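You operate a simulated robot arm through the tools that you are given. There is no shell and no other tool.

Carry out the task below with a simulated robot arm. There is one attempt and no reset: what you move stays moved.

TASK
Seal the gold bag, then flip the sealer switch off.
Fine: at the heat on its label; the heat dial stays there, the arm ends up. Where these are worked on the way, their far stop is far enough and under half their travel is too little: sealer switch.
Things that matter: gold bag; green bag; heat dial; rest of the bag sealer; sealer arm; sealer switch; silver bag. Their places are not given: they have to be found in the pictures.

The check looks at the end state, three seconds after you hand in, the way a careful person would. Anything else that was tipped, shoved, dropped, spilled or broken makes it a failure. A push-on lid holds only when it is set on centred and level and pressed home; a screw cap is set on level and turned clockwise until tight.

THE ROBOT
A 6-joint arm with a fingered hand, fixed in place. Base frame: the origin is at the foot of the arm, x ahead of it, y to its left, z up. Units: cm, degrees, N and s.
With the tool pointing down near the work surface it reaches from about 48 to 80 cm from the base axis. Its first joint turns from -166.0 to 166.0 degrees. Payload 4 kg.
The tool frame sits at the grasp point between the pads (the TCP): z along the fingers, y along the line on which they close. The tips reach 2 cm beyond it. Largest opening 14 cm; the body of the gripper starts 5.4 cm behind the TCP. The gripper is a hand of 3 fingers: y runs from the thumb to the fingers, the wrist lies at [0, 0, -21.5] in the tool frame.
Orientation is that of the tool frame in the base frame, as [roll, pitch, yaw] about the fixed x, y, z axes, in that order (R = Rz(yaw) Ry(pitch) Rx(roll)). With the fingers straight down and closing along the base's y, the tool's x points along the base's -x, its y along +y and its z along -z.

THE INTERFACE
- The arm moves only by the tool servo_tool. Its argument "deltas" is a list of rows, each an object of numbers (a shift or turn left out is 0): "dx", "dy", "dz": the shift along the tool's x, y, z in units of 25 mm (1.0 is 25 mm); "ax", "ay", "az": the turn, a rotation vector about the tool's x, y, z in units of 5 degrees (1.0 is 5 degrees). In form: [{"dx": .., "dy": .., "dz": .., "ax": .., "ay": .., "az": ..}, ...]. A call has 1 to 20 rows; each row shifts and turns the commanded pose from where the row before left it, along the tool's axes as they then stand. A call with a number of a shift or a turn outside -1 to 1 is refused whole. Rows are played at 5 a second. More than 5 cm and 8.6 degrees between two rows, and nothing of the call is played. Where a pose cannot be reached the arm comes as near as it can. A force on the tool above 40 N (or 10 N above the force at the start of the call, whichever is more), or a blocked arm, ends the call early, and 0.2 s more pass. In this call time passes only in rows, and 0.2 s behind the last. It gives the time, the measured TCP pose, the force on the tool (base axes), the opening and the grip force at its end, in the units of the frame above (readings bear some noise), with the torque about the TCP (base axes, N m) and any sound that the robot's microphone picked up.
- Cameras (640 x 400 px; columns grow to the right, rows downward): "scene" is fixed at [4.98, 65.12, 153.93]; the picture's right is [-0.74, -0.67, 0.00], its down [-0.31, 0.34, -0.89] and it looks along [0.60, -0.66, -0.46] (base axes); focal length 346 px, centre (320, 200). "wrist" rides on the gripper at [7.4, -4.3, -7.9] in the tool frame; the picture's right is [0.50, 0.87, 0.00], its down [-0.59, 0.34, -0.73] and it looks along [-0.64, 0.37, 0.68] (tool axes); focal length 275 px, centre (320, 200).
- snapshot(camera): a new picture of that camera. The clock stands still meanwhile.
- move_column(by): slides the trunk up (or, below 0, down) by that many cm; the arm rides with it, the base frame stays. It gives what a move gives, with no picture.
- move_fingers(finger1, finger2, thumb_bend): sets how far each is bent, from 0 (flat) to 100 (curled in); at 30 the hand is open as for a grip, at 70 the pads meet at the TCP. One left out holds its place. A second passes; each finger stops where it meets its share of the squeeze, and holds until it gets a number again. It is the only way to open and close the hand. It gives what a move gives, with no picture; readings hold the bend of each and the force on the fingers (four entries, about 0 where the hand has none), thumb and palm.
- point_at(camera, pixels): for up to 12 pixels [column, row] of the newest picture of that camera ("zoom" is the newest enlarged one), the place [x, y, z] in the base frame of the surface seen there, good to about 0.2 cm. The clock stands still meanwhile.
- zoom(camera, box): a new picture of the part [left, top, right, bottom] of that camera's present view, enlarged. The clock stands still meanwhile.
- hand_in(): hands the job in; it is judged then, once.

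Unless the task says otherwise, let go and move clear before handing in.

The tools are called after "Emit:" as name(argument=value, ...) on one line, values as JSON. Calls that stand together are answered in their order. servo_tool: Moves the arm, as the interface text tells. Its arguments: {"type":"object","properties":{"deltas":{"type":"array"}},"required":["deltas"]} The other tools are called the same way: move_column (by) slides the trunk up or down; move_fingers (finger1, finger2, thumb_bend) moves the fingers one by one; snapshot (camera) takes a picture; point_at (camera, pixels) gives the place of the surface under pixels of a picture; zoom (camera, box) takes an enlarged picture of a part of a camera's view; hand_in () hands the job in.

At the start:

```text
clock: 0.0
ee_pos: [35.11, 20.75, 139.39]
orientation: [180.0, 0.0, 180.0]
contact_force: [0.2, 0.2, 0.3]
torque: [0.02, 0.02, 0.01]
finger_gap: 14.0
gripper_force: 0.0
shape: jaw
bend: [30.0, 30.0, 30.0]
finger forces: [0.1, 0.0, 0.1, 0.0, 0.1, 0.0]
trunk travel left (down, up): [-27.5, 31.5]
```

scene: 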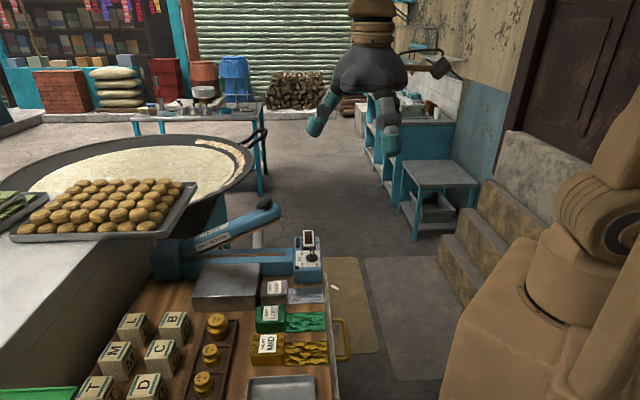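
wrist: 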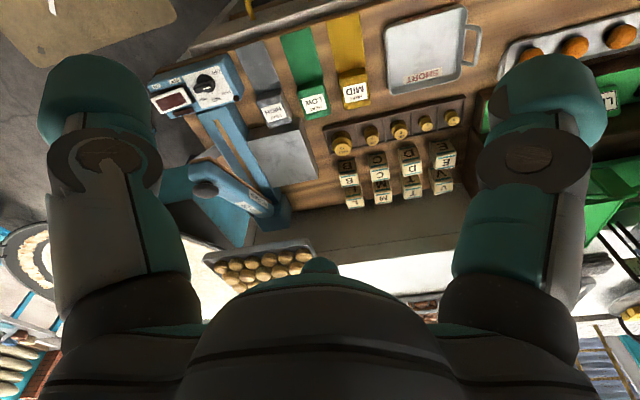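

The pictures show the blue bag sealer (scene about 230,250), with the silver, green and gold bags right of it (gold label near 268,345). I'll zoom in on the details before moving.

Emit:
zoom(camera="scene", box=[140, 180, 360, 320])

Emit:
zoom(camera="wrist", box=[140, 10, 400, 230])

```text
2.86 times, centred on (250, 250) of scene
```

zoom: 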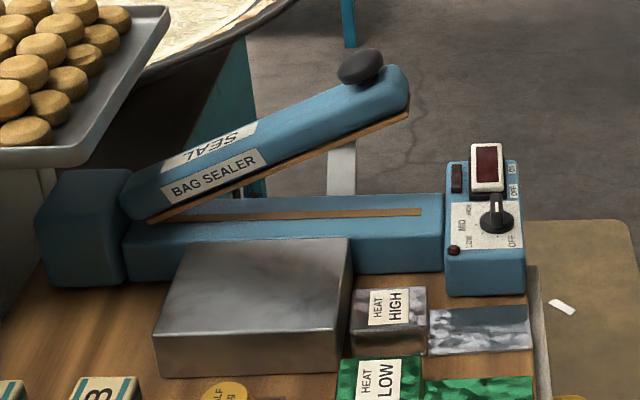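

```text
1.82 times, centred on (270, 120) of wrist
```

zoom: 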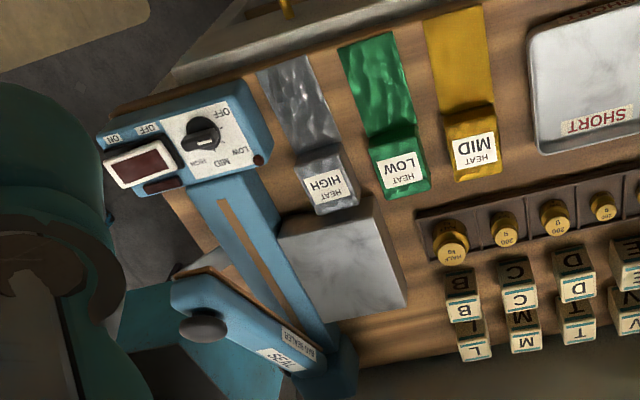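

The gold label reads HEAT MID, and the sealer has a dial OFF/LOW/MID/HIGH, a big rocker near ON/OFF, and an arm with a black knob. I'll measure the main places.

Emit:
point_at(camera="scene", pixels=[[264, 202], [308, 257], [307, 236], [297, 240], [296, 267], [172, 262], [285, 252], [195, 253], [226, 280], [267, 344], [305, 355], [305, 322]])

Emit:
point_at(camera="wrist", pixels=[[205, 83], [174, 100], [355, 93], [345, 35], [330, 18], [337, 107], [312, 99], [265, 205], [222, 189], [280, 155], [303, 180], [255, 135]])

```text
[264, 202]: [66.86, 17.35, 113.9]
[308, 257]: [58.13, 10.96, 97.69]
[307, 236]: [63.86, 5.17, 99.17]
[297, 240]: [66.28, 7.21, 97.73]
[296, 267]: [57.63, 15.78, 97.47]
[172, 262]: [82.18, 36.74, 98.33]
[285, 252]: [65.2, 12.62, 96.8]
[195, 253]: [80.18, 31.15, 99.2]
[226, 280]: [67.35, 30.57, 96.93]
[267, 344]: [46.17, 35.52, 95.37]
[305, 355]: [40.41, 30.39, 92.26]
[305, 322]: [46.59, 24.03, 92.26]
```

```text
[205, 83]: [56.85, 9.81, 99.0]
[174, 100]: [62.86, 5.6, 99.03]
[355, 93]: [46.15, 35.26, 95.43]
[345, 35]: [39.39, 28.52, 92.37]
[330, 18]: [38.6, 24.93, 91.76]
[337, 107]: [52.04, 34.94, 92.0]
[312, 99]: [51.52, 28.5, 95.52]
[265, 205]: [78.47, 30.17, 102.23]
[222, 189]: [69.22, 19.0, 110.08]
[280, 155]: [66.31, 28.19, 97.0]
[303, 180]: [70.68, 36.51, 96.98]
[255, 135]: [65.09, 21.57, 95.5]
```

Table level is about z=92, and the sealer runs along roughly (0.6, 0.8). I'll zoom in tighter on the control block, arm and gold bag.

Emit:
zoom(camera="scene", box=[280, 220, 340, 290])

Emit:
zoom(camera="wrist", box=[140, 40, 260, 120])

Emit:
zoom(camera="wrist", box=[300, 0, 390, 120])

Emit:
zoom(camera="scene", box=[230, 290, 360, 380])

```text
5.71 times, centred on (310, 255) of scene
```

zoom: 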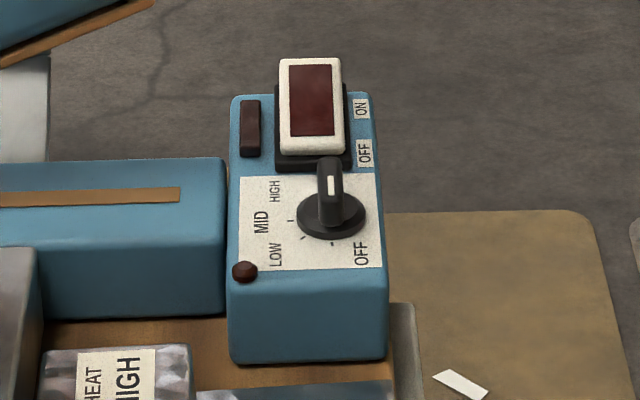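

```text
5.00 times, centred on (200, 80) of wrist
```

zoom: 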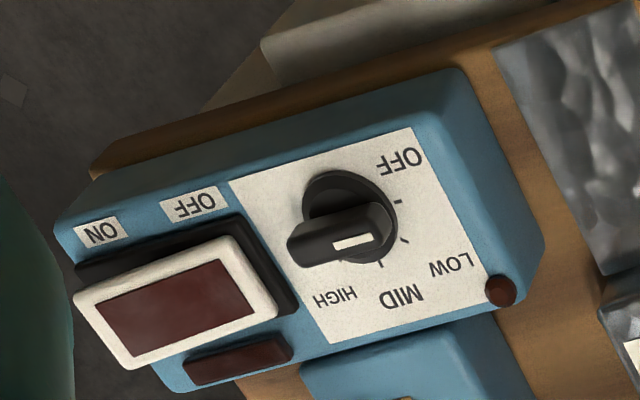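

```text
3.33 times, centred on (345, 60) of wrist
```

zoom: 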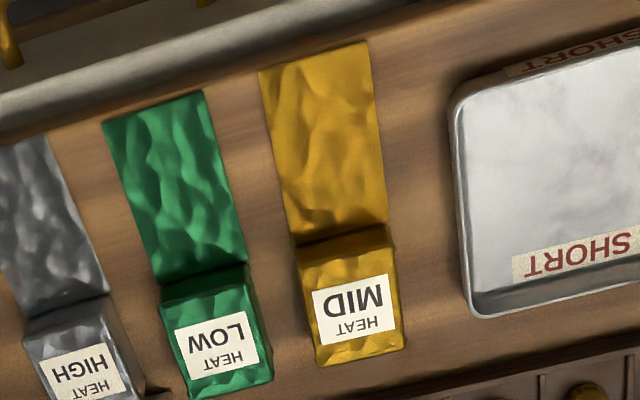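

```text
4.44 times, centred on (295, 335) of scene
```

zoom: 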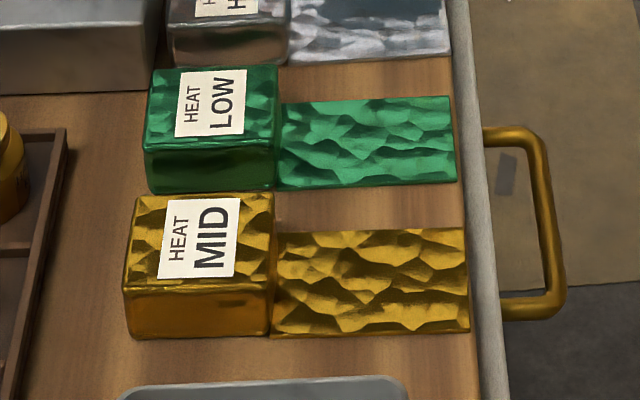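

The rocker seems tilted and the dial's pointer position is still unclear. I'll measure points on the control block in an enlarged wrist picture.

Emit:
zoom(camera="wrist", box=[140, 40, 260, 120])

Emit:
point_at(camera="zoom", pixels=[[340, 205], [352, 241], [375, 235], [300, 240], [398, 203], [405, 240], [381, 263], [90, 305], [135, 360], [265, 315], [230, 245], [170, 305]])

Emit:
point_at(camera="zoom", pixels=[[400, 160], [450, 265], [400, 295], [335, 297], [500, 290], [240, 365], [75, 235], [460, 75], [540, 240], [105, 230], [195, 205], [320, 200]])

```text
5.00 times, centred on (200, 80) of wrist
```

zoom: 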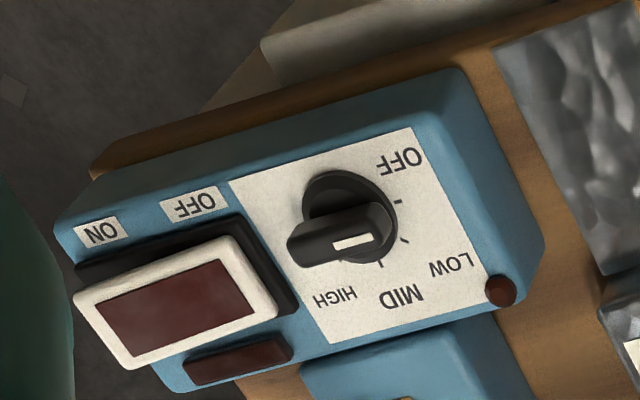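

```text
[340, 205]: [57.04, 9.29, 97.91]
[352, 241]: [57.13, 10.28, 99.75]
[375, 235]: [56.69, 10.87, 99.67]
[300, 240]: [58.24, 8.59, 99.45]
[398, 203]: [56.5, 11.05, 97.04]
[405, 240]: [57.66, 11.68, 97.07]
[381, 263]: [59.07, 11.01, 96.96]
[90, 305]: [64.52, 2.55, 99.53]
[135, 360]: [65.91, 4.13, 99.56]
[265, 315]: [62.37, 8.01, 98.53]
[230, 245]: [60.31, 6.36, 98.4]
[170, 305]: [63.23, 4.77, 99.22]
```

```text
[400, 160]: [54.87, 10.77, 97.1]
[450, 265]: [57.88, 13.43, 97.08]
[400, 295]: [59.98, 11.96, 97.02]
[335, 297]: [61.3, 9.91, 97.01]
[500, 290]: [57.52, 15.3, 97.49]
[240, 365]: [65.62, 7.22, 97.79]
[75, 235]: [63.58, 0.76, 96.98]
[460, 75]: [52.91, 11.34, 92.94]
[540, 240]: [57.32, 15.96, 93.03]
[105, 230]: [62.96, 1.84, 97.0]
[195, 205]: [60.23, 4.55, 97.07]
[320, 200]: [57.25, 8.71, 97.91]
```

The ON end of the rocker (z≈99.5) is higher than the OFF end (98.5), so the switch is off now. I'll measure the strip, plate, arm and bag more closely.

Emit:
zoom(camera="wrist", box=[180, 90, 330, 240])

Emit:
point_at(camera="zoom", pixels=[[190, 80], [265, 220], [180, 100], [310, 250], [253, 130], [390, 100], [450, 250], [320, 290], [215, 150], [330, 110], [400, 240], [100, 250]])

Emit:
zoom(camera="scene", box=[140, 180, 360, 320])

Emit:
point_at(camera="zoom", pixels=[[420, 212], [155, 221], [250, 216], [435, 200], [355, 65], [400, 80], [405, 112], [190, 245], [345, 243], [325, 325], [165, 325], [350, 240]])

```text
2.67 times, centred on (255, 165) of wrist
```

zoom: 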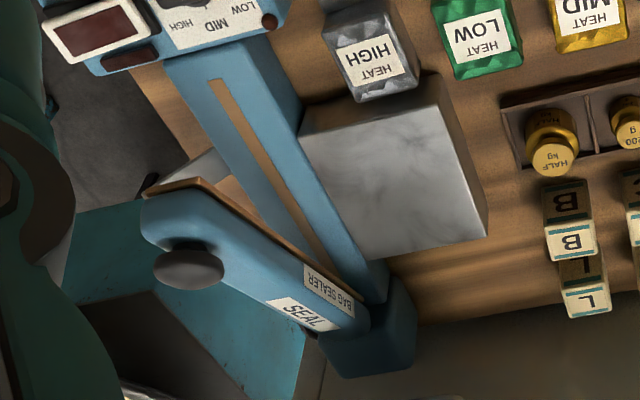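

```text
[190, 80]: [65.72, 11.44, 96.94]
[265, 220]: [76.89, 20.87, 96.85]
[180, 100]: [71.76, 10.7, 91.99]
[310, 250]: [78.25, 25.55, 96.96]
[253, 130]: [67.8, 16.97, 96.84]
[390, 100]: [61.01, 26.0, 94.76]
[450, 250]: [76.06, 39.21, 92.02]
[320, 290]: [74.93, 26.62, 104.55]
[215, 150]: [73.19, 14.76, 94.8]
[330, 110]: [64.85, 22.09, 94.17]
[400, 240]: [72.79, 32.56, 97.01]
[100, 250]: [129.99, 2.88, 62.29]
```

```text
2.86 times, centred on (250, 250) of scene
```

zoom: 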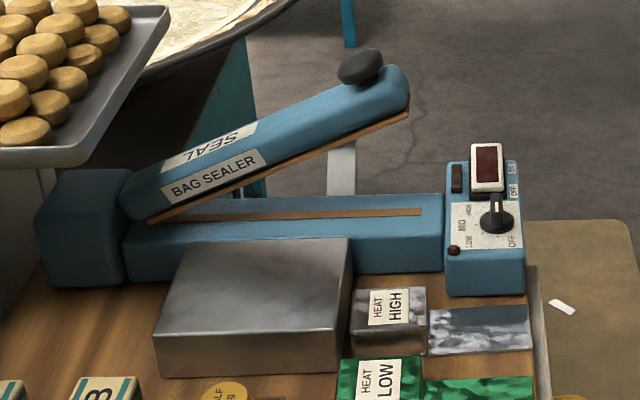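

```text
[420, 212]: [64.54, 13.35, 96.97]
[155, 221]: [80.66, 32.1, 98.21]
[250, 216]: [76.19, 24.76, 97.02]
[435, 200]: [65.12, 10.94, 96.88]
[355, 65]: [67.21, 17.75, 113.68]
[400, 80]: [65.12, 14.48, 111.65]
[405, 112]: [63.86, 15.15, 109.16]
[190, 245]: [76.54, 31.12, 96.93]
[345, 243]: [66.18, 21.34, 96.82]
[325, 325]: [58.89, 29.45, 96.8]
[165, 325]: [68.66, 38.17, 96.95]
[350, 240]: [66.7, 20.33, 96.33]
```

The strip runs at about 44.5° with its line through (64.5,13.4)–(76.2,24.8) at z≈97; the plate top is also z≈97. Now I'll measure the gold bag's corners.

Emit:
zoom(camera="scene", box=[230, 290, 360, 380])

Emit:
point_at(camera="zoom", pixels=[[145, 200], [265, 200], [262, 282], [132, 288], [135, 330], [265, 330], [275, 330], [462, 328], [460, 234], [285, 238], [370, 280], [200, 240]])

Emit:
zoom(camera="wrist", box=[300, 0, 390, 120])

Emit:
point_at(camera="zoom", pixels=[[265, 75], [362, 48], [385, 215], [295, 240], [305, 255], [380, 235], [400, 340], [320, 360], [355, 330], [330, 150], [380, 150], [285, 165]])

```text
4.44 times, centred on (295, 335) of scene
```

zoom: 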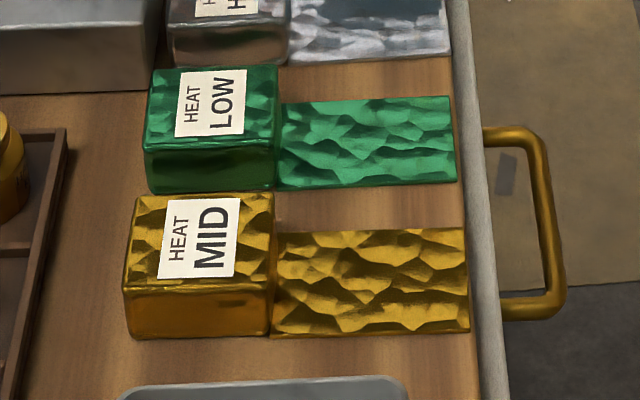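

```text
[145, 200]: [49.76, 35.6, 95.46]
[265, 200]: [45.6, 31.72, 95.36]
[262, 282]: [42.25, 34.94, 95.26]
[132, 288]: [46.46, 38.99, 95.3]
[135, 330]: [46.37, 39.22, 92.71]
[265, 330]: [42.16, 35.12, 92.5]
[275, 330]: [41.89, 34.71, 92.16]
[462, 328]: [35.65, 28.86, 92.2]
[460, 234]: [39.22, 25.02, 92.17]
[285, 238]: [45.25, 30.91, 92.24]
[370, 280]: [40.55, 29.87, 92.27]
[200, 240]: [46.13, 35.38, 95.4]
```

```text
3.33 times, centred on (345, 60) of wrist
```

zoom: 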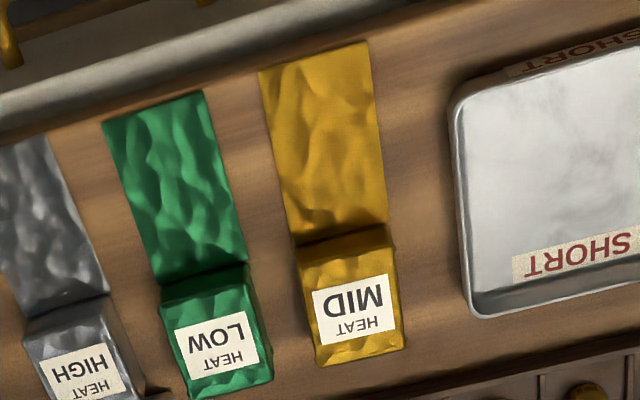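

```text
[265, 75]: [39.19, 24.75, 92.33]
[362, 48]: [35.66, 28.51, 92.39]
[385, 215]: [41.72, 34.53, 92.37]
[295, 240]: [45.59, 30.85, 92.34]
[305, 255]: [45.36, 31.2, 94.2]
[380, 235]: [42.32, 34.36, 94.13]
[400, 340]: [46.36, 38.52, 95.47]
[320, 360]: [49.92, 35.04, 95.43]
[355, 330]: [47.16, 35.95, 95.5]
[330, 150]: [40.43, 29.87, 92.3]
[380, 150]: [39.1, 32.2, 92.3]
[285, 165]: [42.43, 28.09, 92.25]
```

The gold block is centred near (46.0,35.2), about 5 wide and 3.5 tall, its tail pointing toward (37.4,26.8). I'll look at the hand's own shape before planning the dial turn.

Emit:
zoom(camera="scene", box=[290, 0, 470, 160])

Emit:
snapshot(camera="wrist")

Emit:
point_at(camera="wrist", pixels=[[95, 100], [110, 230], [550, 90], [525, 200], [530, 155], [105, 155], [320, 265], [320, 310], [320, 380], [50, 360], [590, 380], [470, 240]])

```text
2.50 times, centred on (380, 80) of scene
```

zoom: 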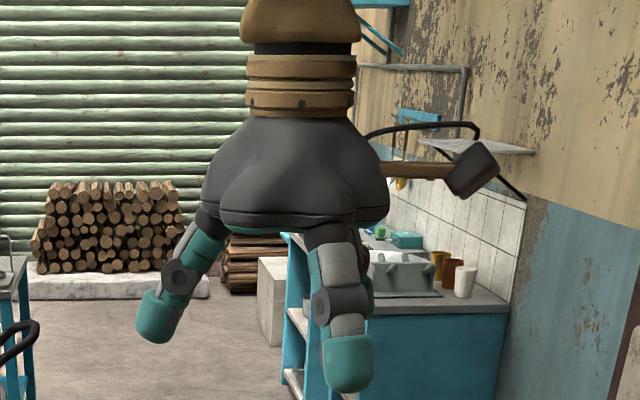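

```text
taken
```

wrist: 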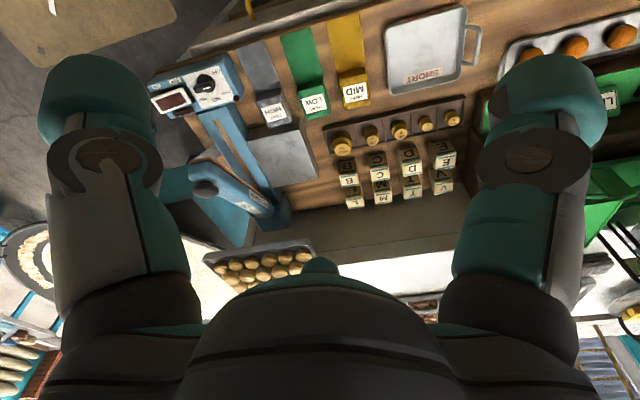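

```text
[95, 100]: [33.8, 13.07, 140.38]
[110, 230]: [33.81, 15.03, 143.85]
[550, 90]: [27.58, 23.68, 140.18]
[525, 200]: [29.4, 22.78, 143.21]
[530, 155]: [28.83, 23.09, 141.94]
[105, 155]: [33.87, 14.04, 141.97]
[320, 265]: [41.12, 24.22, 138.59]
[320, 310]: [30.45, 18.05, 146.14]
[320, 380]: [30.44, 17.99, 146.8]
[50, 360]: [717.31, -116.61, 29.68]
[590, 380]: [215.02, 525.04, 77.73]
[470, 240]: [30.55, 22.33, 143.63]
```

The hand is a three-jaw chuck: thumb at tool −y and two fingers at ±60° of +y, with the wrist camera sitting between thumb and one finger. I'll turn the tool 50° so the finger gap faces the raised sealer arm, then move above the dial for a close look.

Emit:
servo_tool(deltas=[{"az": 1}, {"az": 1}, {"az": 1}, {"az": 1}, {"az": 1}, {"az": 1}, {"az": 1}, {"az": 1}, {"az": 1}, {"az": 1}])

```text
clock: 2.2
ee_pos: [35.22, 20.85, 139.42]
orientation: [180.0, 0.0, 129.8]
contact_force: [-0.3, 0.9, 0.0]
torque: [-0.04, -0.01, -0.02]
finger_gap: 14.01
gripper_force: 0.0
shape: jaw
bend: [30.0, 30.0, 30.0]
finger forces: [0.1, 0.0, 0.0, 0.0, 0.1, 0.1]
trunk travel left (down, up): [-27.5, 31.5]
```

The turn went as planned: yaw is now 129.8, so the tool's y points at about 40°. Next I'll move to about (57.5, 9.8, 113) above the dial.

Emit:
servo_tool(deltas=[{"dx": -0.76, "dy": 0.3375, "dz": 0.88}, {"dx": -0.76, "dy": 0.3375, "dz": 0.88}, {"dx": -0.76, "dy": 0.3375, "dz": 0.88}, {"dx": -0.76, "dy": 0.3375, "dz": 0.88}, {"dx": -0.76, "dy": 0.3375, "dz": 0.88}, {"dx": -0.76, "dy": 0.3375, "dz": 0.88}, {"dx": -0.76, "dy": 0.3375, "dz": 0.88}, {"dx": -0.76, "dy": 0.3375, "dz": 0.88}, {"dx": -0.76, "dy": 0.3375, "dz": 0.88}, {"dx": -0.76, "dy": 0.3375, "dz": 0.88}])

Emit:
snapshot(camera="wrist")

Emit:
snapshot(camera="scene")

```text
clock: 4.4
ee_pos: [53.85, 11.71, 117.57]
orientation: [-180.0, 0.1, 130.0]
contact_force: [0.0, -0.1, -0.2]
torque: [0.0, 0.03, 0.01]
finger_gap: 14.0
gripper_force: 0.0
shape: jaw
bend: [30.0, 30.0, 30.0]
finger forces: [0.0, 0.0, 0.0, 0.0, 0.1, 0.0]
trunk travel left (down, up): [-27.5, 31.5]
```

```text
taken
```

wrist: 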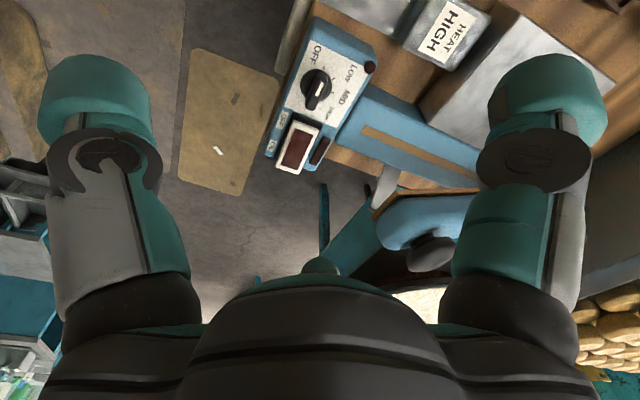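

```text
taken
```

scene: 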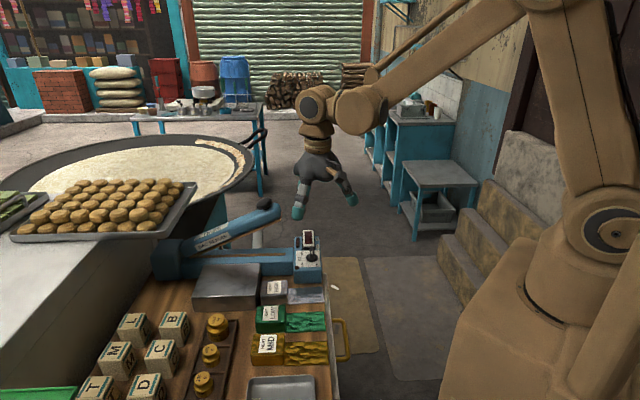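

The dial is at (317,88) in the wrist picture. I'll zoom there and measure the dial, ticks and rocker.

Emit:
zoom(camera="wrist", box=[250, 30, 400, 180])

Emit:
zoom(camera="wrist", box=[285, 40, 365, 120])

```text
2.67 times, centred on (325, 105) of wrist
```

zoom: 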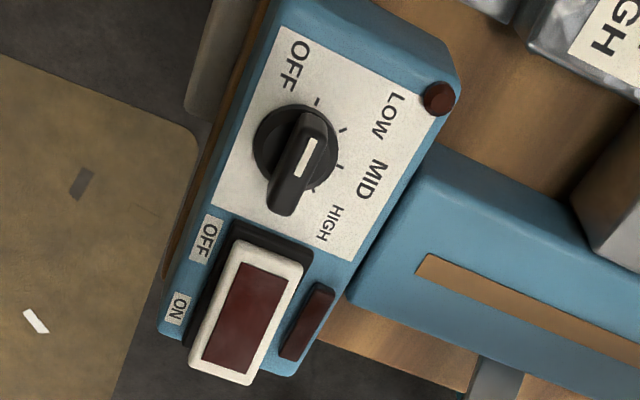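

```text
5.00 times, centred on (325, 80) of wrist
```

zoom: 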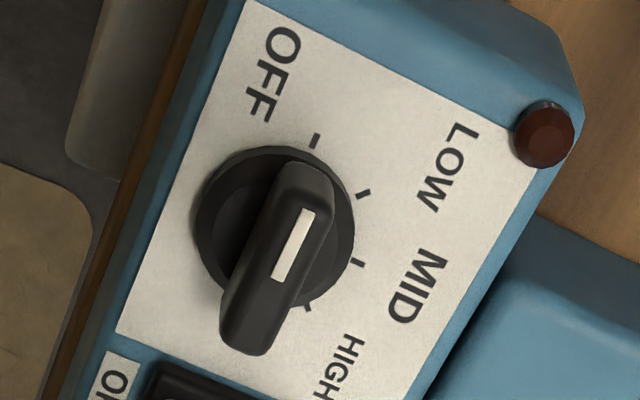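

The four ticks are clear at (315,140), (364,193), (357,264), (308,308), and the pointer's white mark is on the OFF end. I'll measure these.

Emit:
point_at(camera="zoom", pixels=[[315, 140], [364, 193], [357, 264], [308, 308], [304, 212], [281, 277], [312, 185], [240, 345], [210, 215], [340, 235], [265, 165], [235, 265]])

Emit:
point_at(camera="zoom", pixels=[[280, 165], [330, 185], [222, 345], [268, 350], [240, 300], [295, 300], [315, 215], [270, 215], [230, 170], [205, 240], [350, 215], [335, 270]])

```text
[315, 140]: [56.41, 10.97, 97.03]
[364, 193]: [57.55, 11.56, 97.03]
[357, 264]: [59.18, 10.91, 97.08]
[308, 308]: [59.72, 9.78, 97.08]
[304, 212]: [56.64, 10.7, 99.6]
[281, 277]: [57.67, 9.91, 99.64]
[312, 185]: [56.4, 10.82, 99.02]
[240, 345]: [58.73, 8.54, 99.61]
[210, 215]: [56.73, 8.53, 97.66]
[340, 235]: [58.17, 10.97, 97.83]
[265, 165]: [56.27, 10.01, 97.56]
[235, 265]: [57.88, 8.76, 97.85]
```

```text
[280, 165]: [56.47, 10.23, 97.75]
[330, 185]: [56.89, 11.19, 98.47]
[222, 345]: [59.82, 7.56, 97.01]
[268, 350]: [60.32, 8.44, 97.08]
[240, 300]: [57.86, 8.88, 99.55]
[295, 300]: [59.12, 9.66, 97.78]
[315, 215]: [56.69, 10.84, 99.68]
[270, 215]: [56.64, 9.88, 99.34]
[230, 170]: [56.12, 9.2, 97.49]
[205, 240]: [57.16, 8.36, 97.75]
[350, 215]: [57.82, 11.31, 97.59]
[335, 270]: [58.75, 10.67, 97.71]
```

OFF→LOW→MID→HIGH are 45° apart clockwise; the pointer is at OFF (≈135°), and MID is at ≈45°, so the dial needs a 90° clockwise turn about (57.7, 9.65). I'll pre-close the fingers to 55 and check them.

Emit:
move_fingers(finger1=55, finger2=55, thumb_bend=55)

Emit:
servo_tool(deltas=[{"az": -1}, {"dx": -0.334, "dy": 0.101, "dz": 0.6}, {"dx": -0.334, "dy": 0.101, "dz": 0.6}, {"dx": -0.334, "dy": 0.101, "dz": 0.6}, {"dx": -0.334, "dy": 0.101, "dz": 0.6}, {"dx": -0.334, "dy": 0.101, "dz": 0.6}])

Emit:
snapshot(camera="wrist")

Emit:
zoom(camera="scene", box=[220, 130, 380, 290])

```text
clock: 5.4
ee_pos: [53.58, 11.6, 117.46]
orientation: [179.9, 0.0, 129.9]
contact_force: [-0.4, -0.2, -0.2]
torque: [-0.02, 0.02, 0.02]
finger_gap: 4.81
gripper_force: 0.0
shape: fingers
bend: [55.0, 55.0, 55.0]
finger forces: [0.0, 0.0, 0.0, 0.0, 0.0, 0.0]
trunk travel left (down, up): [-27.5, 31.5]
```

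```text
clock: 6.8
ee_pos: [57.64, 9.5, 109.72]
orientation: [180.0, -0.1, 135.0]
contact_force: [-0.1, 0.8, 0.1]
torque: [0.01, -0.03, 0.0]
finger_gap: 4.8
gripper_force: 0.0
shape: fingers
bend: [55.0, 55.0, 55.0]
finger forces: [0.0, 0.0, 0.0, 0.1, 0.0, 0.0]
trunk travel left (down, up): [-27.5, 31.5]
```

```text
taken
```

wrist: 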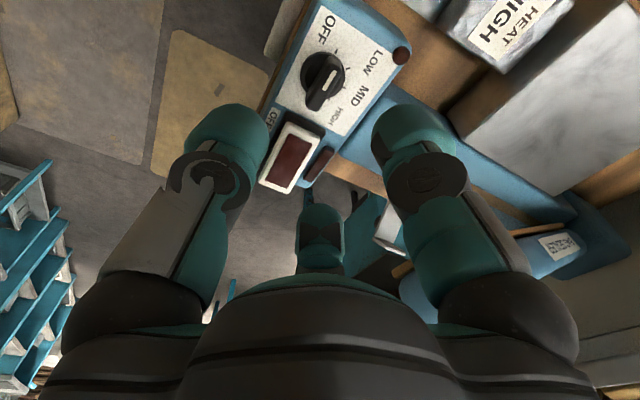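

```text
2.50 times, centred on (300, 210) of scene
```

zoom: 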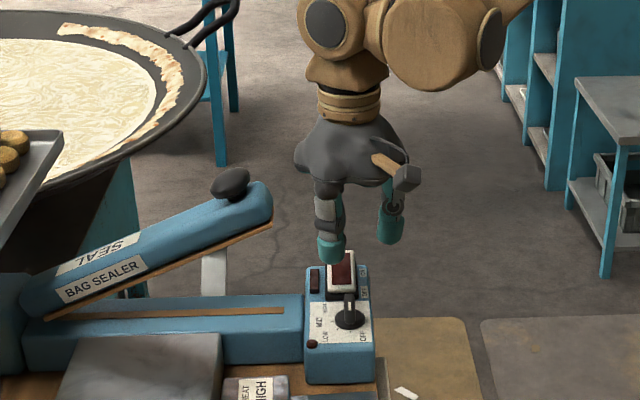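

The three fingertips are clear and the dial sits centred below the TCP. I'll descend most of the way and check the alignment.

Emit:
servo_tool(deltas=[{"dy": 0.045, "dz": 0.9}, {"dz": 0.9}, {"dz": 0.9}])

Emit:
snapshot(camera="wrist")

Emit:
zoom(camera="scene", box=[240, 170, 360, 290])

```text
clock: 7.6
ee_pos: [57.62, 9.63, 103.01]
orientation: [179.9, 0.0, 134.9]
contact_force: [-0.3, 0.9, 0.7]
torque: [0.02, 0.01, -0.03]
finger_gap: 4.79
gripper_force: 0.1
shape: fingers
bend: [55.0, 55.0, 55.0]
finger forces: [0.0, 0.0, 0.0, 0.0, 0.1, 0.1]
trunk travel left (down, up): [-27.5, 31.5]
```

```text
taken
```

wrist: 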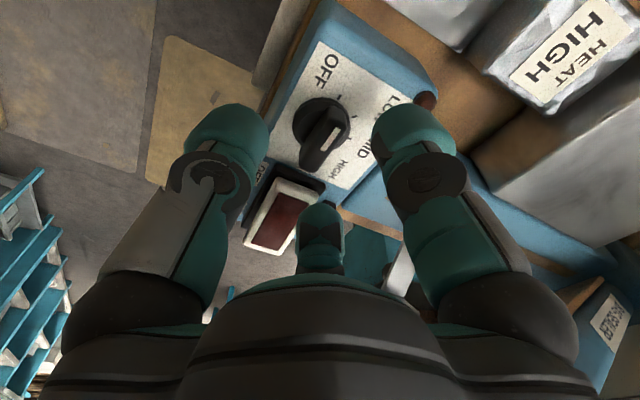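

```text
3.33 times, centred on (300, 230) of scene
```

zoom: 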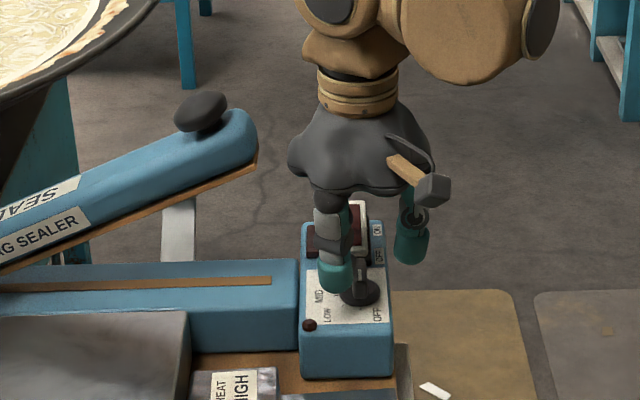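

The dial is centred between the fingers and the rocker is clear. I'll descend the last 2.8 cm and close on the bar.

Emit:
servo_tool(deltas=[{"dz": 0.38}, {"dz": 0.38}, {"dz": 0.38}])

Emit:
snapshot(camera="wrist")

```text
clock: 8.4
ee_pos: [57.66, 9.74, 100.24]
orientation: [179.9, 0.0, 135.0]
contact_force: [-0.3, 0.1, -0.2]
torque: [-0.01, 0.01, 0.0]
finger_gap: 4.81
gripper_force: 0.1
shape: fingers
bend: [55.0, 55.0, 55.0]
finger forces: [0.0, 0.7, 0.0, 0.0, 0.1, 0.0]
trunk travel left (down, up): [-27.5, 31.5]
```

```text
taken
```

wrist: 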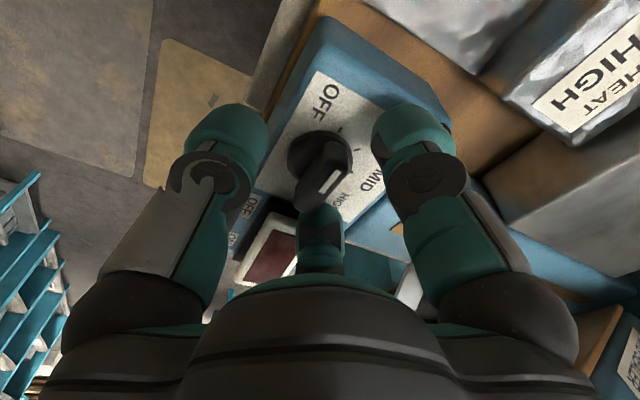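

Fingers straddle the bar; I'll close on it now.

Emit:
move_fingers(finger1=67, finger2=67, thumb_bend=67)

Emit:
snapshot(camera="wrist")

```text
clock: 9.4
ee_pos: [57.59, 9.87, 100.22]
orientation: [-179.9, 0.1, 135.0]
contact_force: [7.8, 10.9, 0.4]
torque: [0.17, -0.08, 0.07]
finger_gap: 2.02
gripper_force: 8.4
shape: fingers
bend: [62.0, 62.0, 67.0]
finger forces: [8.5, 7.3, 0.0, 0.0, 0.7, 0.0]
trunk travel left (down, up): [-27.5, 31.5]
```

```text
taken
```

wrist: 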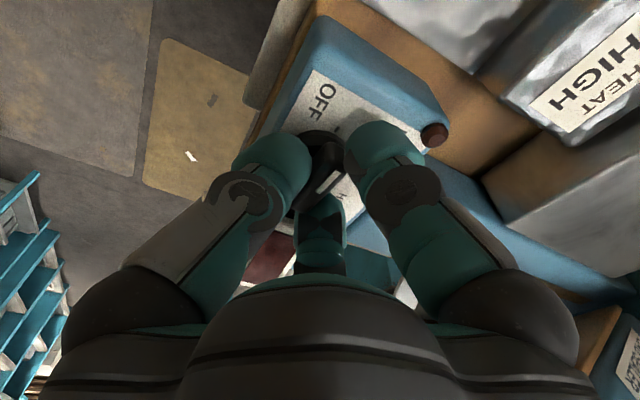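

Both fingers press about 8 N and the thumb just touches (0.7 N), leaving the hand pushed 13 N sideways. I'll bend the thumb more to balance.

Emit:
move_fingers(thumb_bend=71)

```text
clock: 10.4
ee_pos: [57.74, 9.89, 100.17]
orientation: [-179.9, -0.1, 135.0]
contact_force: [5.7, 10.6, -2.4]
torque: [0.22, -0.05, 0.03]
finger_gap: 1.9
gripper_force: 10.9
shape: fingers
bend: [62.0, 62.0, 68.0]
finger forces: [9.3, 8.5, 0.1, 0.0, 4.5, 0.0]
trunk travel left (down, up): [-27.5, 31.5]
```

The grip holds on all three digits. I'll turn clockwise (about tool +z) in steps and watch forces.

Emit:
servo_tool(deltas=[{"az": 0.8}, {"az": 0.8}, {"az": 0.8}, {"az": 0.8}])

Emit:
zoom(camera="scene", box=[260, 200, 360, 290])

```text
clock: 11.4
ee_pos: [57.74, 9.87, 100.23]
orientation: [-179.9, 0.0, 118.9]
contact_force: [4.9, 13.8, -4.6]
torque: [0.26, -0.04, 0.01]
finger_gap: 1.98
gripper_force: 11.9
shape: fingers
bend: [62.0, 63.0, 68.0]
finger forces: [10.0, 7.7, 0.0, 0.1, 5.5, 0.0]
trunk travel left (down, up): [-27.5, 31.5]
```

```text
4.44 times, centred on (310, 245) of scene
```

zoom: 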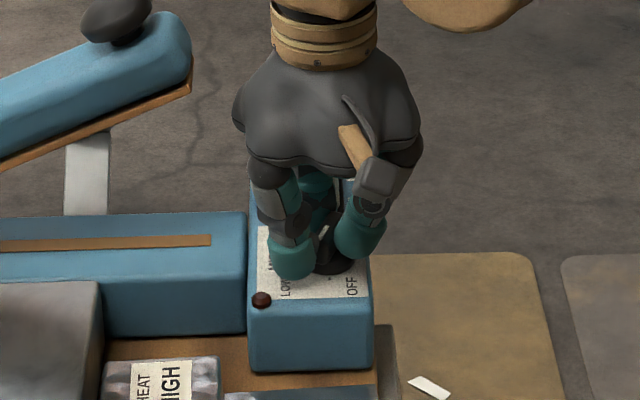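

Turned 16° without resistance building. I'll look at whether the bar follows.

Emit:
servo_tool(deltas=[{"az": 0.8}, {"az": 0.8}, {"az": 0.8}, {"az": 0.8}, {"az": 0.8}])

Emit:
zoom(camera="wrist", box=[220, 70, 460, 270])

```text
clock: 12.6
ee_pos: [57.8, 9.82, 100.25]
orientation: [-179.9, 0.1, 98.9]
contact_force: [6.5, 11.3, -3.8]
torque: [0.23, -0.13, -0.03]
finger_gap: 2.02
gripper_force: 11.5
shape: fingers
bend: [62.0, 63.0, 68.0]
finger forces: [10.0, 6.2, 0.0, 0.1, 6.6, 0.0]
trunk travel left (down, up): [-27.5, 31.5]
```

```text
2.00 times, centred on (340, 170) of wrist
```

zoom: 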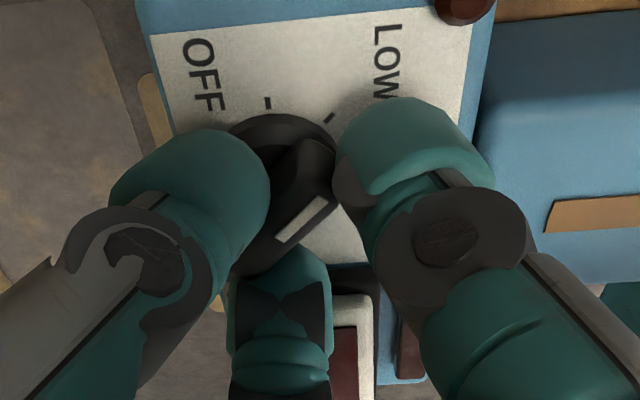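

The bar follows the hand, and the pointer is now near LOW (tick at (330,118) in the zoom). I'll continue.

Emit:
servo_tool(deltas=[{"az": 0.8}, {"az": 0.8}, {"az": 0.8}, {"az": 0.8}, {"az": 0.8}, {"az": 0.8}, {"az": 0.8}])

Emit:
zoom(camera="wrist", box=[220, 70, 460, 270])

Emit:
zoom(camera="scene", box=[240, 190, 360, 290])

```text
clock: 14.2
ee_pos: [57.94, 9.74, 100.16]
orientation: [-180.0, 0.0, 70.9]
contact_force: [11.6, 12.3, 2.4]
torque: [0.27, -0.23, -0.02]
finger_gap: 2.07
gripper_force: 13.8
shape: fingers
bend: [61.0, 63.0, 68.0]
finger forces: [11.8, 7.3, 0.0, 0.1, 8.3, 0.0]
trunk travel left (down, up): [-27.5, 31.5]
```

```text
2.00 times, centred on (340, 170) of wrist
```

zoom: 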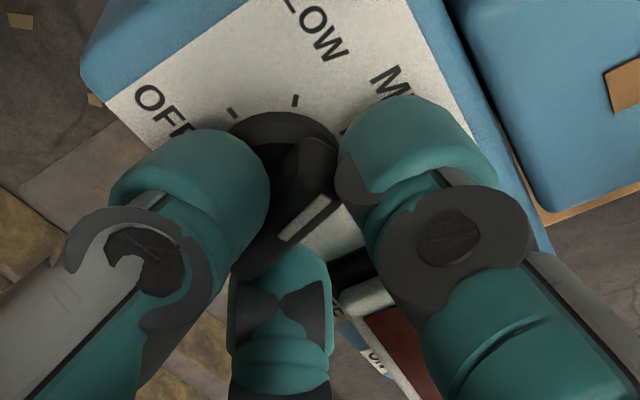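

```text
4.00 times, centred on (300, 240) of scene
```

zoom: 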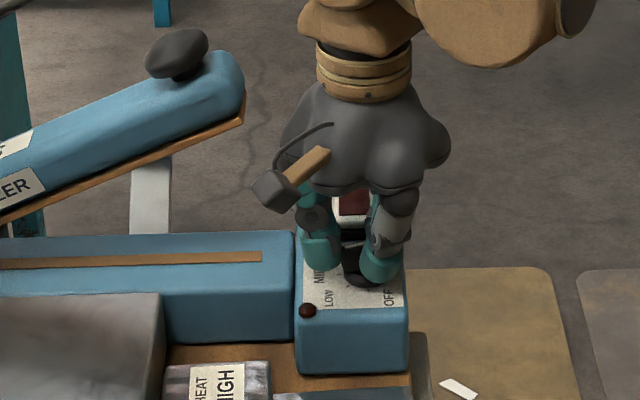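

64° turned and the bar still follows. I'll continue 22° more and then check the pointer against MID.

Emit:
servo_tool(deltas=[{"az": 0.8}, {"az": 0.8}, {"az": 0.8}, {"az": 0.8}, {"az": 0.8}, {"az": 0.4}])

Emit:
zoom(camera="wrist", box=[220, 70, 460, 270])

Emit:
zoom(camera="scene", box=[280, 220, 340, 280])

```text
clock: 15.6
ee_pos: [57.89, 9.72, 100.11]
orientation: [180.0, 0.1, 49.0]
contact_force: [17.8, 4.7, 5.4]
torque: [0.12, -0.37, 0.05]
finger_gap: 2.07
gripper_force: 14.6
shape: fingers
bend: [61.0, 63.0, 68.0]
finger forces: [12.6, 8.4, 0.1, 0.0, 7.5, 0.0]
trunk travel left (down, up): [-27.5, 31.5]
```

```text
2.00 times, centred on (340, 170) of wrist
```

zoom: 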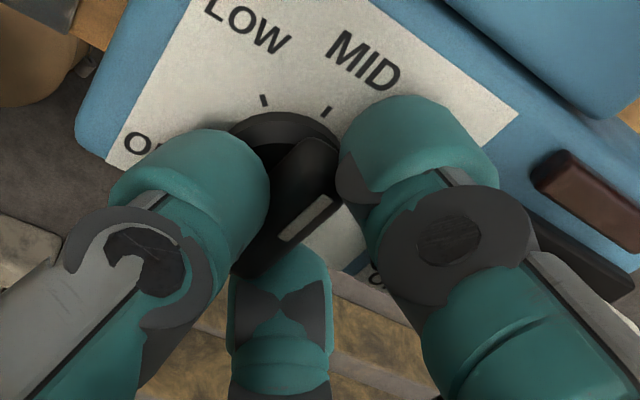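

```text
6.67 times, centred on (310, 250) of scene
```

zoom: 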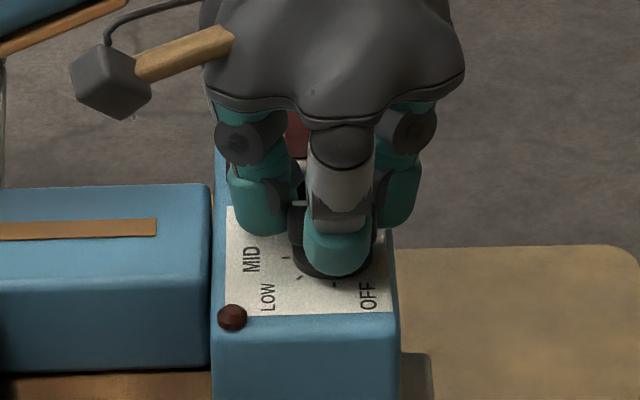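

The pointer now appears near the MID tick. I'll measure the white mark's direction in the base frame.

Emit:
zoom(camera="wrist", box=[300, 110, 400, 210])

Emit:
point_at(camera="wrist", pixels=[[365, 180], [383, 169], [356, 190], [380, 150], [384, 126]])

```text
4.00 times, centred on (350, 160) of wrist
```

zoom: 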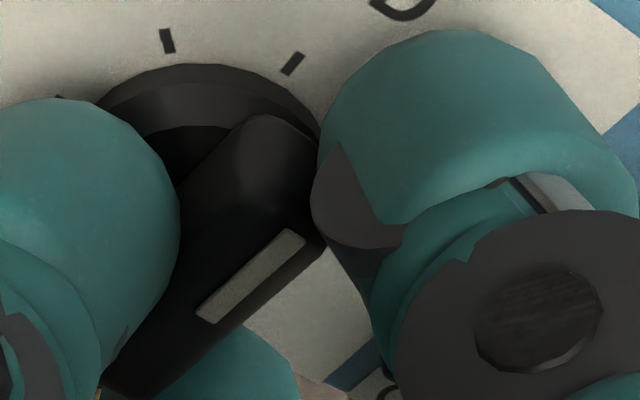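

```text
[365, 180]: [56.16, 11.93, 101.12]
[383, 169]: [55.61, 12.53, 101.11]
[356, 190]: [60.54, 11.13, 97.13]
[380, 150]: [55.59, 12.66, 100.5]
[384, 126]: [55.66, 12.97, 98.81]
```

I used the wrong pixels there; the mark ends are at (205,315) and (300,240) of the enlarged picture. I'll measure on that picture.

Emit:
point_at(camera="zoom", pixels=[[210, 310], [298, 240], [255, 272], [260, 125], [310, 150], [292, 62], [167, 40], [305, 230], [190, 330]])

```text
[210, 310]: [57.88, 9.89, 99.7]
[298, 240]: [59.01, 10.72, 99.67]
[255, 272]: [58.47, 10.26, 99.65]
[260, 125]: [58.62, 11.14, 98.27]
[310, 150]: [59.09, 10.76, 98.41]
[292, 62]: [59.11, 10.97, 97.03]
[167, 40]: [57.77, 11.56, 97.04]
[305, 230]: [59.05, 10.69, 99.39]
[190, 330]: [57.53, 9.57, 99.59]
```

By projecting the mark, the pointer sits at about 39–40°, roughly 5° past MID (44.5°). I'll turn back 5° and look again.

Emit:
servo_tool(deltas=[{"az": -0.5}, {"az": -0.5}])

Emit:
zoom(camera="wrist", box=[300, 110, 400, 210])

```text
clock: 16.2
ee_pos: [57.85, 9.62, 100.13]
orientation: [180.0, 0.1, 54.0]
contact_force: [16.5, 2.7, 3.4]
torque: [0.17, -0.32, 0.0]
finger_gap: 2.1
gripper_force: 13.7
shape: fingers
bend: [61.0, 63.0, 68.0]
finger forces: [12.4, 7.6, 0.0, 0.0, 6.9, 0.0]
trunk travel left (down, up): [-27.5, 31.5]
```

```text
4.00 times, centred on (350, 160) of wrist
```

zoom: 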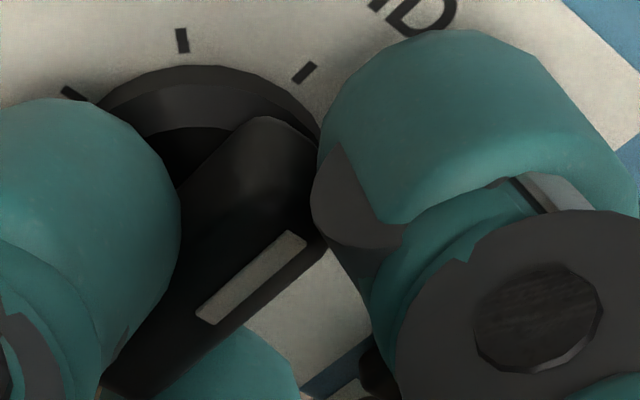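

The bar moved with the hand (ticks shifted right by 14 px), so the pointer should be at MID. I'll release and rise for a check.

Emit:
move_fingers(finger1=54, finger2=54, thumb_bend=54)

Emit:
servo_tool(deltas=[{"dz": -0.8}, {"dz": -0.8}, {"dz": -0.8}, {"dz": -0.8}])

Emit:
snapshot(camera="wrist")

Emit:
zoom(camera="wrist", box=[280, 60, 380, 160])

```text
clock: 17.2
ee_pos: [57.64, 9.59, 100.26]
orientation: [-180.0, 0.0, 53.9]
contact_force: [-0.4, -0.4, -0.9]
torque: [-0.01, 0.01, 0.0]
finger_gap: 5.09
gripper_force: 0.0
shape: fingers
bend: [54.0, 54.0, 54.0]
finger forces: [0.1, 0.0, 0.0, 0.1, 0.1, 0.0]
trunk travel left (down, up): [-27.5, 31.5]
```

```text
clock: 18.2
ee_pos: [57.75, 9.63, 108.25]
orientation: [-180.0, -0.1, 54.0]
contact_force: [0.2, -0.1, 0.2]
torque: [-0.01, -0.01, -0.05]
finger_gap: 5.08
gripper_force: 0.0
shape: fingers
bend: [54.0, 54.0, 54.0]
finger forces: [0.1, 0.1, 0.0, 0.1, 0.1, 0.0]
trunk travel left (down, up): [-27.5, 31.5]
```

```text
taken
```

wrist: 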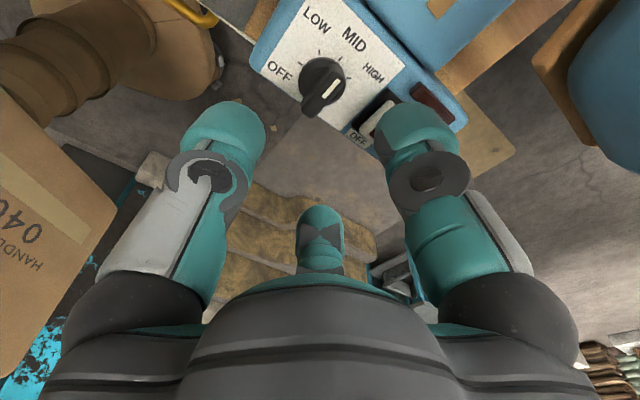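

```text
4.00 times, centred on (330, 110) of wrist
```

zoom: 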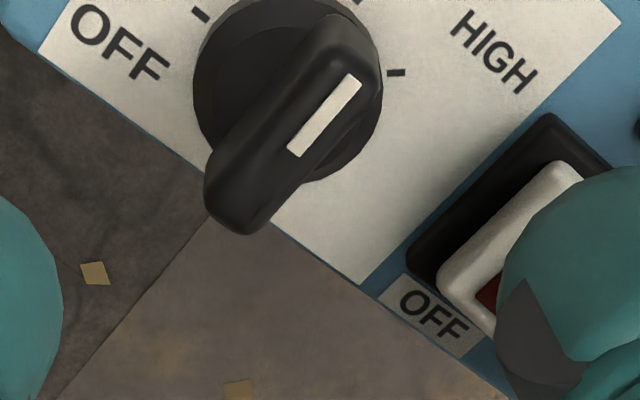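

Projecting the ticks, the pointer is within about 2° of MID. Now for the gold bag; I'll check clearance to the tray beside it.

Emit:
zoom(camera="scene", box=[220, 300, 360, 400])

Emit:
point_at(camera="zoom", pixels=[[145, 310], [200, 310], [280, 310], [390, 308], [120, 330], [160, 290], [250, 290], [150, 80], [240, 180], [60, 160], [430, 310], [300, 290]])

```text
4.00 times, centred on (290, 350) of scene
```

zoom: 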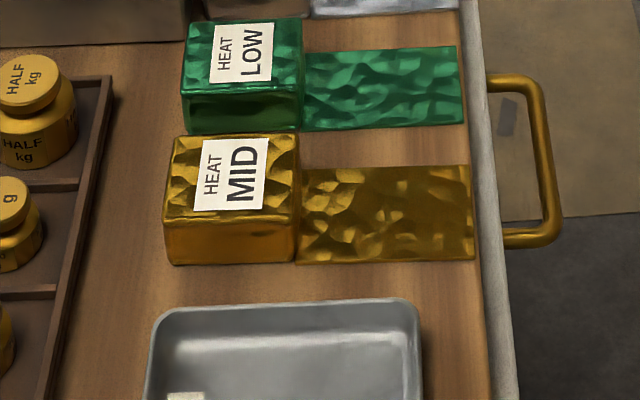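

```text
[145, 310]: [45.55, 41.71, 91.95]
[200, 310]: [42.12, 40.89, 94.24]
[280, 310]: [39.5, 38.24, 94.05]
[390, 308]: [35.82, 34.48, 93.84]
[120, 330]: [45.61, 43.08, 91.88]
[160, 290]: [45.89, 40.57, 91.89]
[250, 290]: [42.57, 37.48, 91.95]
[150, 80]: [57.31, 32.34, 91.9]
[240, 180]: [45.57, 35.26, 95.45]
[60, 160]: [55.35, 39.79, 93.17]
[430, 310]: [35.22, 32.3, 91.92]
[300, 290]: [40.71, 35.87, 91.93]
```

Tray rim is 6.6 cm from the bag's centre and the green block face about 6 cm away, so thumb toward the tray with partly closed fingers fits. I'll move above the gold bag at the same height, then turn 10° more.

Emit:
servo_tool(deltas=[{"dx": 0.542, "dy": -0.95}, {"dx": 0.542, "dy": -0.95}, {"dx": 0.542, "dy": -0.95}, {"dx": 0.542, "dy": -0.95}, {"dx": 0.542, "dy": -0.95}, {"dx": 0.542, "dy": -0.95}, {"dx": 0.542, "dy": -0.95}, {"dx": 0.542, "dy": -0.95}, {"dx": 0.542, "dy": -0.95}, {"dx": 0.542, "dy": -0.95}, {"az": 1}, {"az": 1}])

Emit:
move_fingers(finger1=42, finger2=42, thumb_bend=44)

Emit:
snapshot(camera="wrist")

Emit:
snapshot(camera="scene")

```text
clock: 20.8
ee_pos: [46.38, 34.74, 108.46]
orientation: [-179.9, 0.0, 43.9]
contact_force: [0.1, -0.3, -0.3]
torque: [0.03, -0.01, -0.01]
finger_gap: 5.11
gripper_force: 0.0
shape: fingers
bend: [54.0, 54.0, 54.0]
finger forces: [0.0, 0.0, 0.0, 0.0, 0.0, 0.0]
trunk travel left (down, up): [-27.5, 31.5]
```

```text
clock: 21.8
ee_pos: [46.41, 34.74, 108.38]
orientation: [179.9, 0.1, 44.0]
contact_force: [0.3, -0.2, -0.2]
torque: [0.01, -0.01, 0.03]
finger_gap: 8.55
gripper_force: 0.1
shape: fingers
bend: [42.0, 42.0, 44.0]
finger forces: [0.0, 0.0, 0.0, 0.0, 0.1, 0.1]
trunk travel left (down, up): [-27.5, 31.5]
```

```text
taken
```

wrist: 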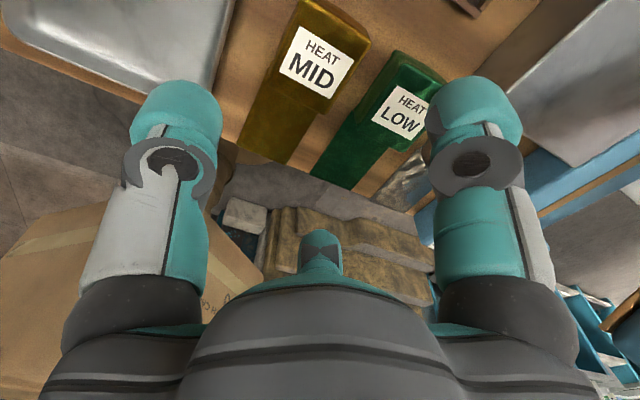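

```text
taken
```

scene: 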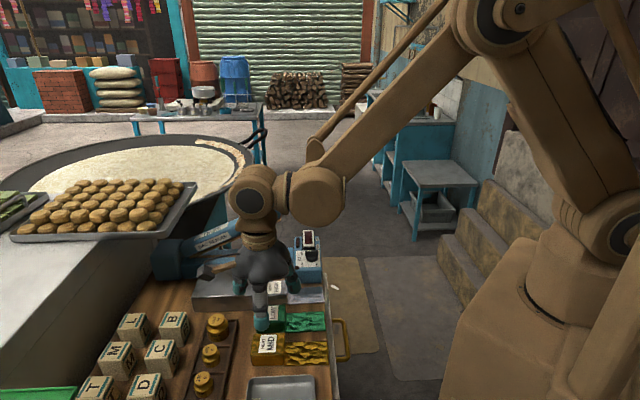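

The gold bag is under the hand. I'll measure its block corners from this closer view.

Emit:
zoom(camera="wrist", box=[220, 0, 400, 180])

Emit:
point_at(camera="wrist", pixels=[[306, 8], [364, 40], [328, 108], [270, 75], [317, 60], [262, 118], [312, 130], [240, 145], [288, 160], [390, 55], [430, 85], [222, 50]])

```text
2.22 times, centred on (310, 90) of wrist
```

zoom: 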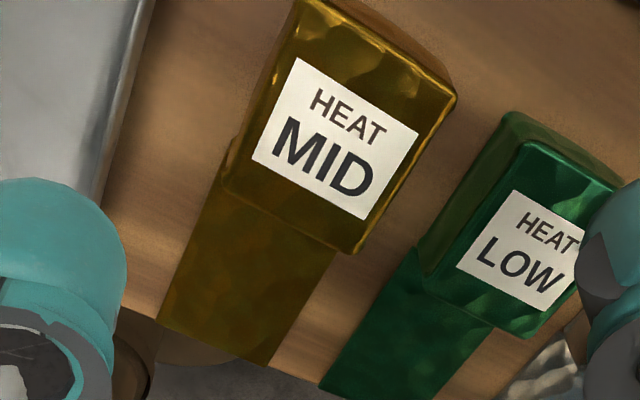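

```text
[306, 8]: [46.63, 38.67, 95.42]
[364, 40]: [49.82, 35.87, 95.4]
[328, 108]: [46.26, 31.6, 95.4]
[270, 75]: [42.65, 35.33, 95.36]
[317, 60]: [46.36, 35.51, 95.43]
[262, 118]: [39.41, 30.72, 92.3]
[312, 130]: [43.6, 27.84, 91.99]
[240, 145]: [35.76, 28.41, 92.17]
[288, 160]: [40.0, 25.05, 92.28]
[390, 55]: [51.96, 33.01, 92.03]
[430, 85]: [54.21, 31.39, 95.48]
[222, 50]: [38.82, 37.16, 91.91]
```

I'll point at the actual block corners seen in the enlarged picture.

Emit:
point_at(camera="zoom", pixels=[[303, 5], [450, 97], [355, 245], [230, 185], [295, 15], [440, 75], [350, 235], [240, 180], [165, 315], [265, 360], [180, 260], [320, 290]])

```text
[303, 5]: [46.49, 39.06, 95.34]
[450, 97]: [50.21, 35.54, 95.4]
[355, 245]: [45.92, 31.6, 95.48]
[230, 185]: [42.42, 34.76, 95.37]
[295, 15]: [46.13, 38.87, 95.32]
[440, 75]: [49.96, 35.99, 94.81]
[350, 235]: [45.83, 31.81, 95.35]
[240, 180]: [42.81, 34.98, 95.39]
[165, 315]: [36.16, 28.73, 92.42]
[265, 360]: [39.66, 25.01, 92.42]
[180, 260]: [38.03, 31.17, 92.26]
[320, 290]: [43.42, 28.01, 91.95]
```

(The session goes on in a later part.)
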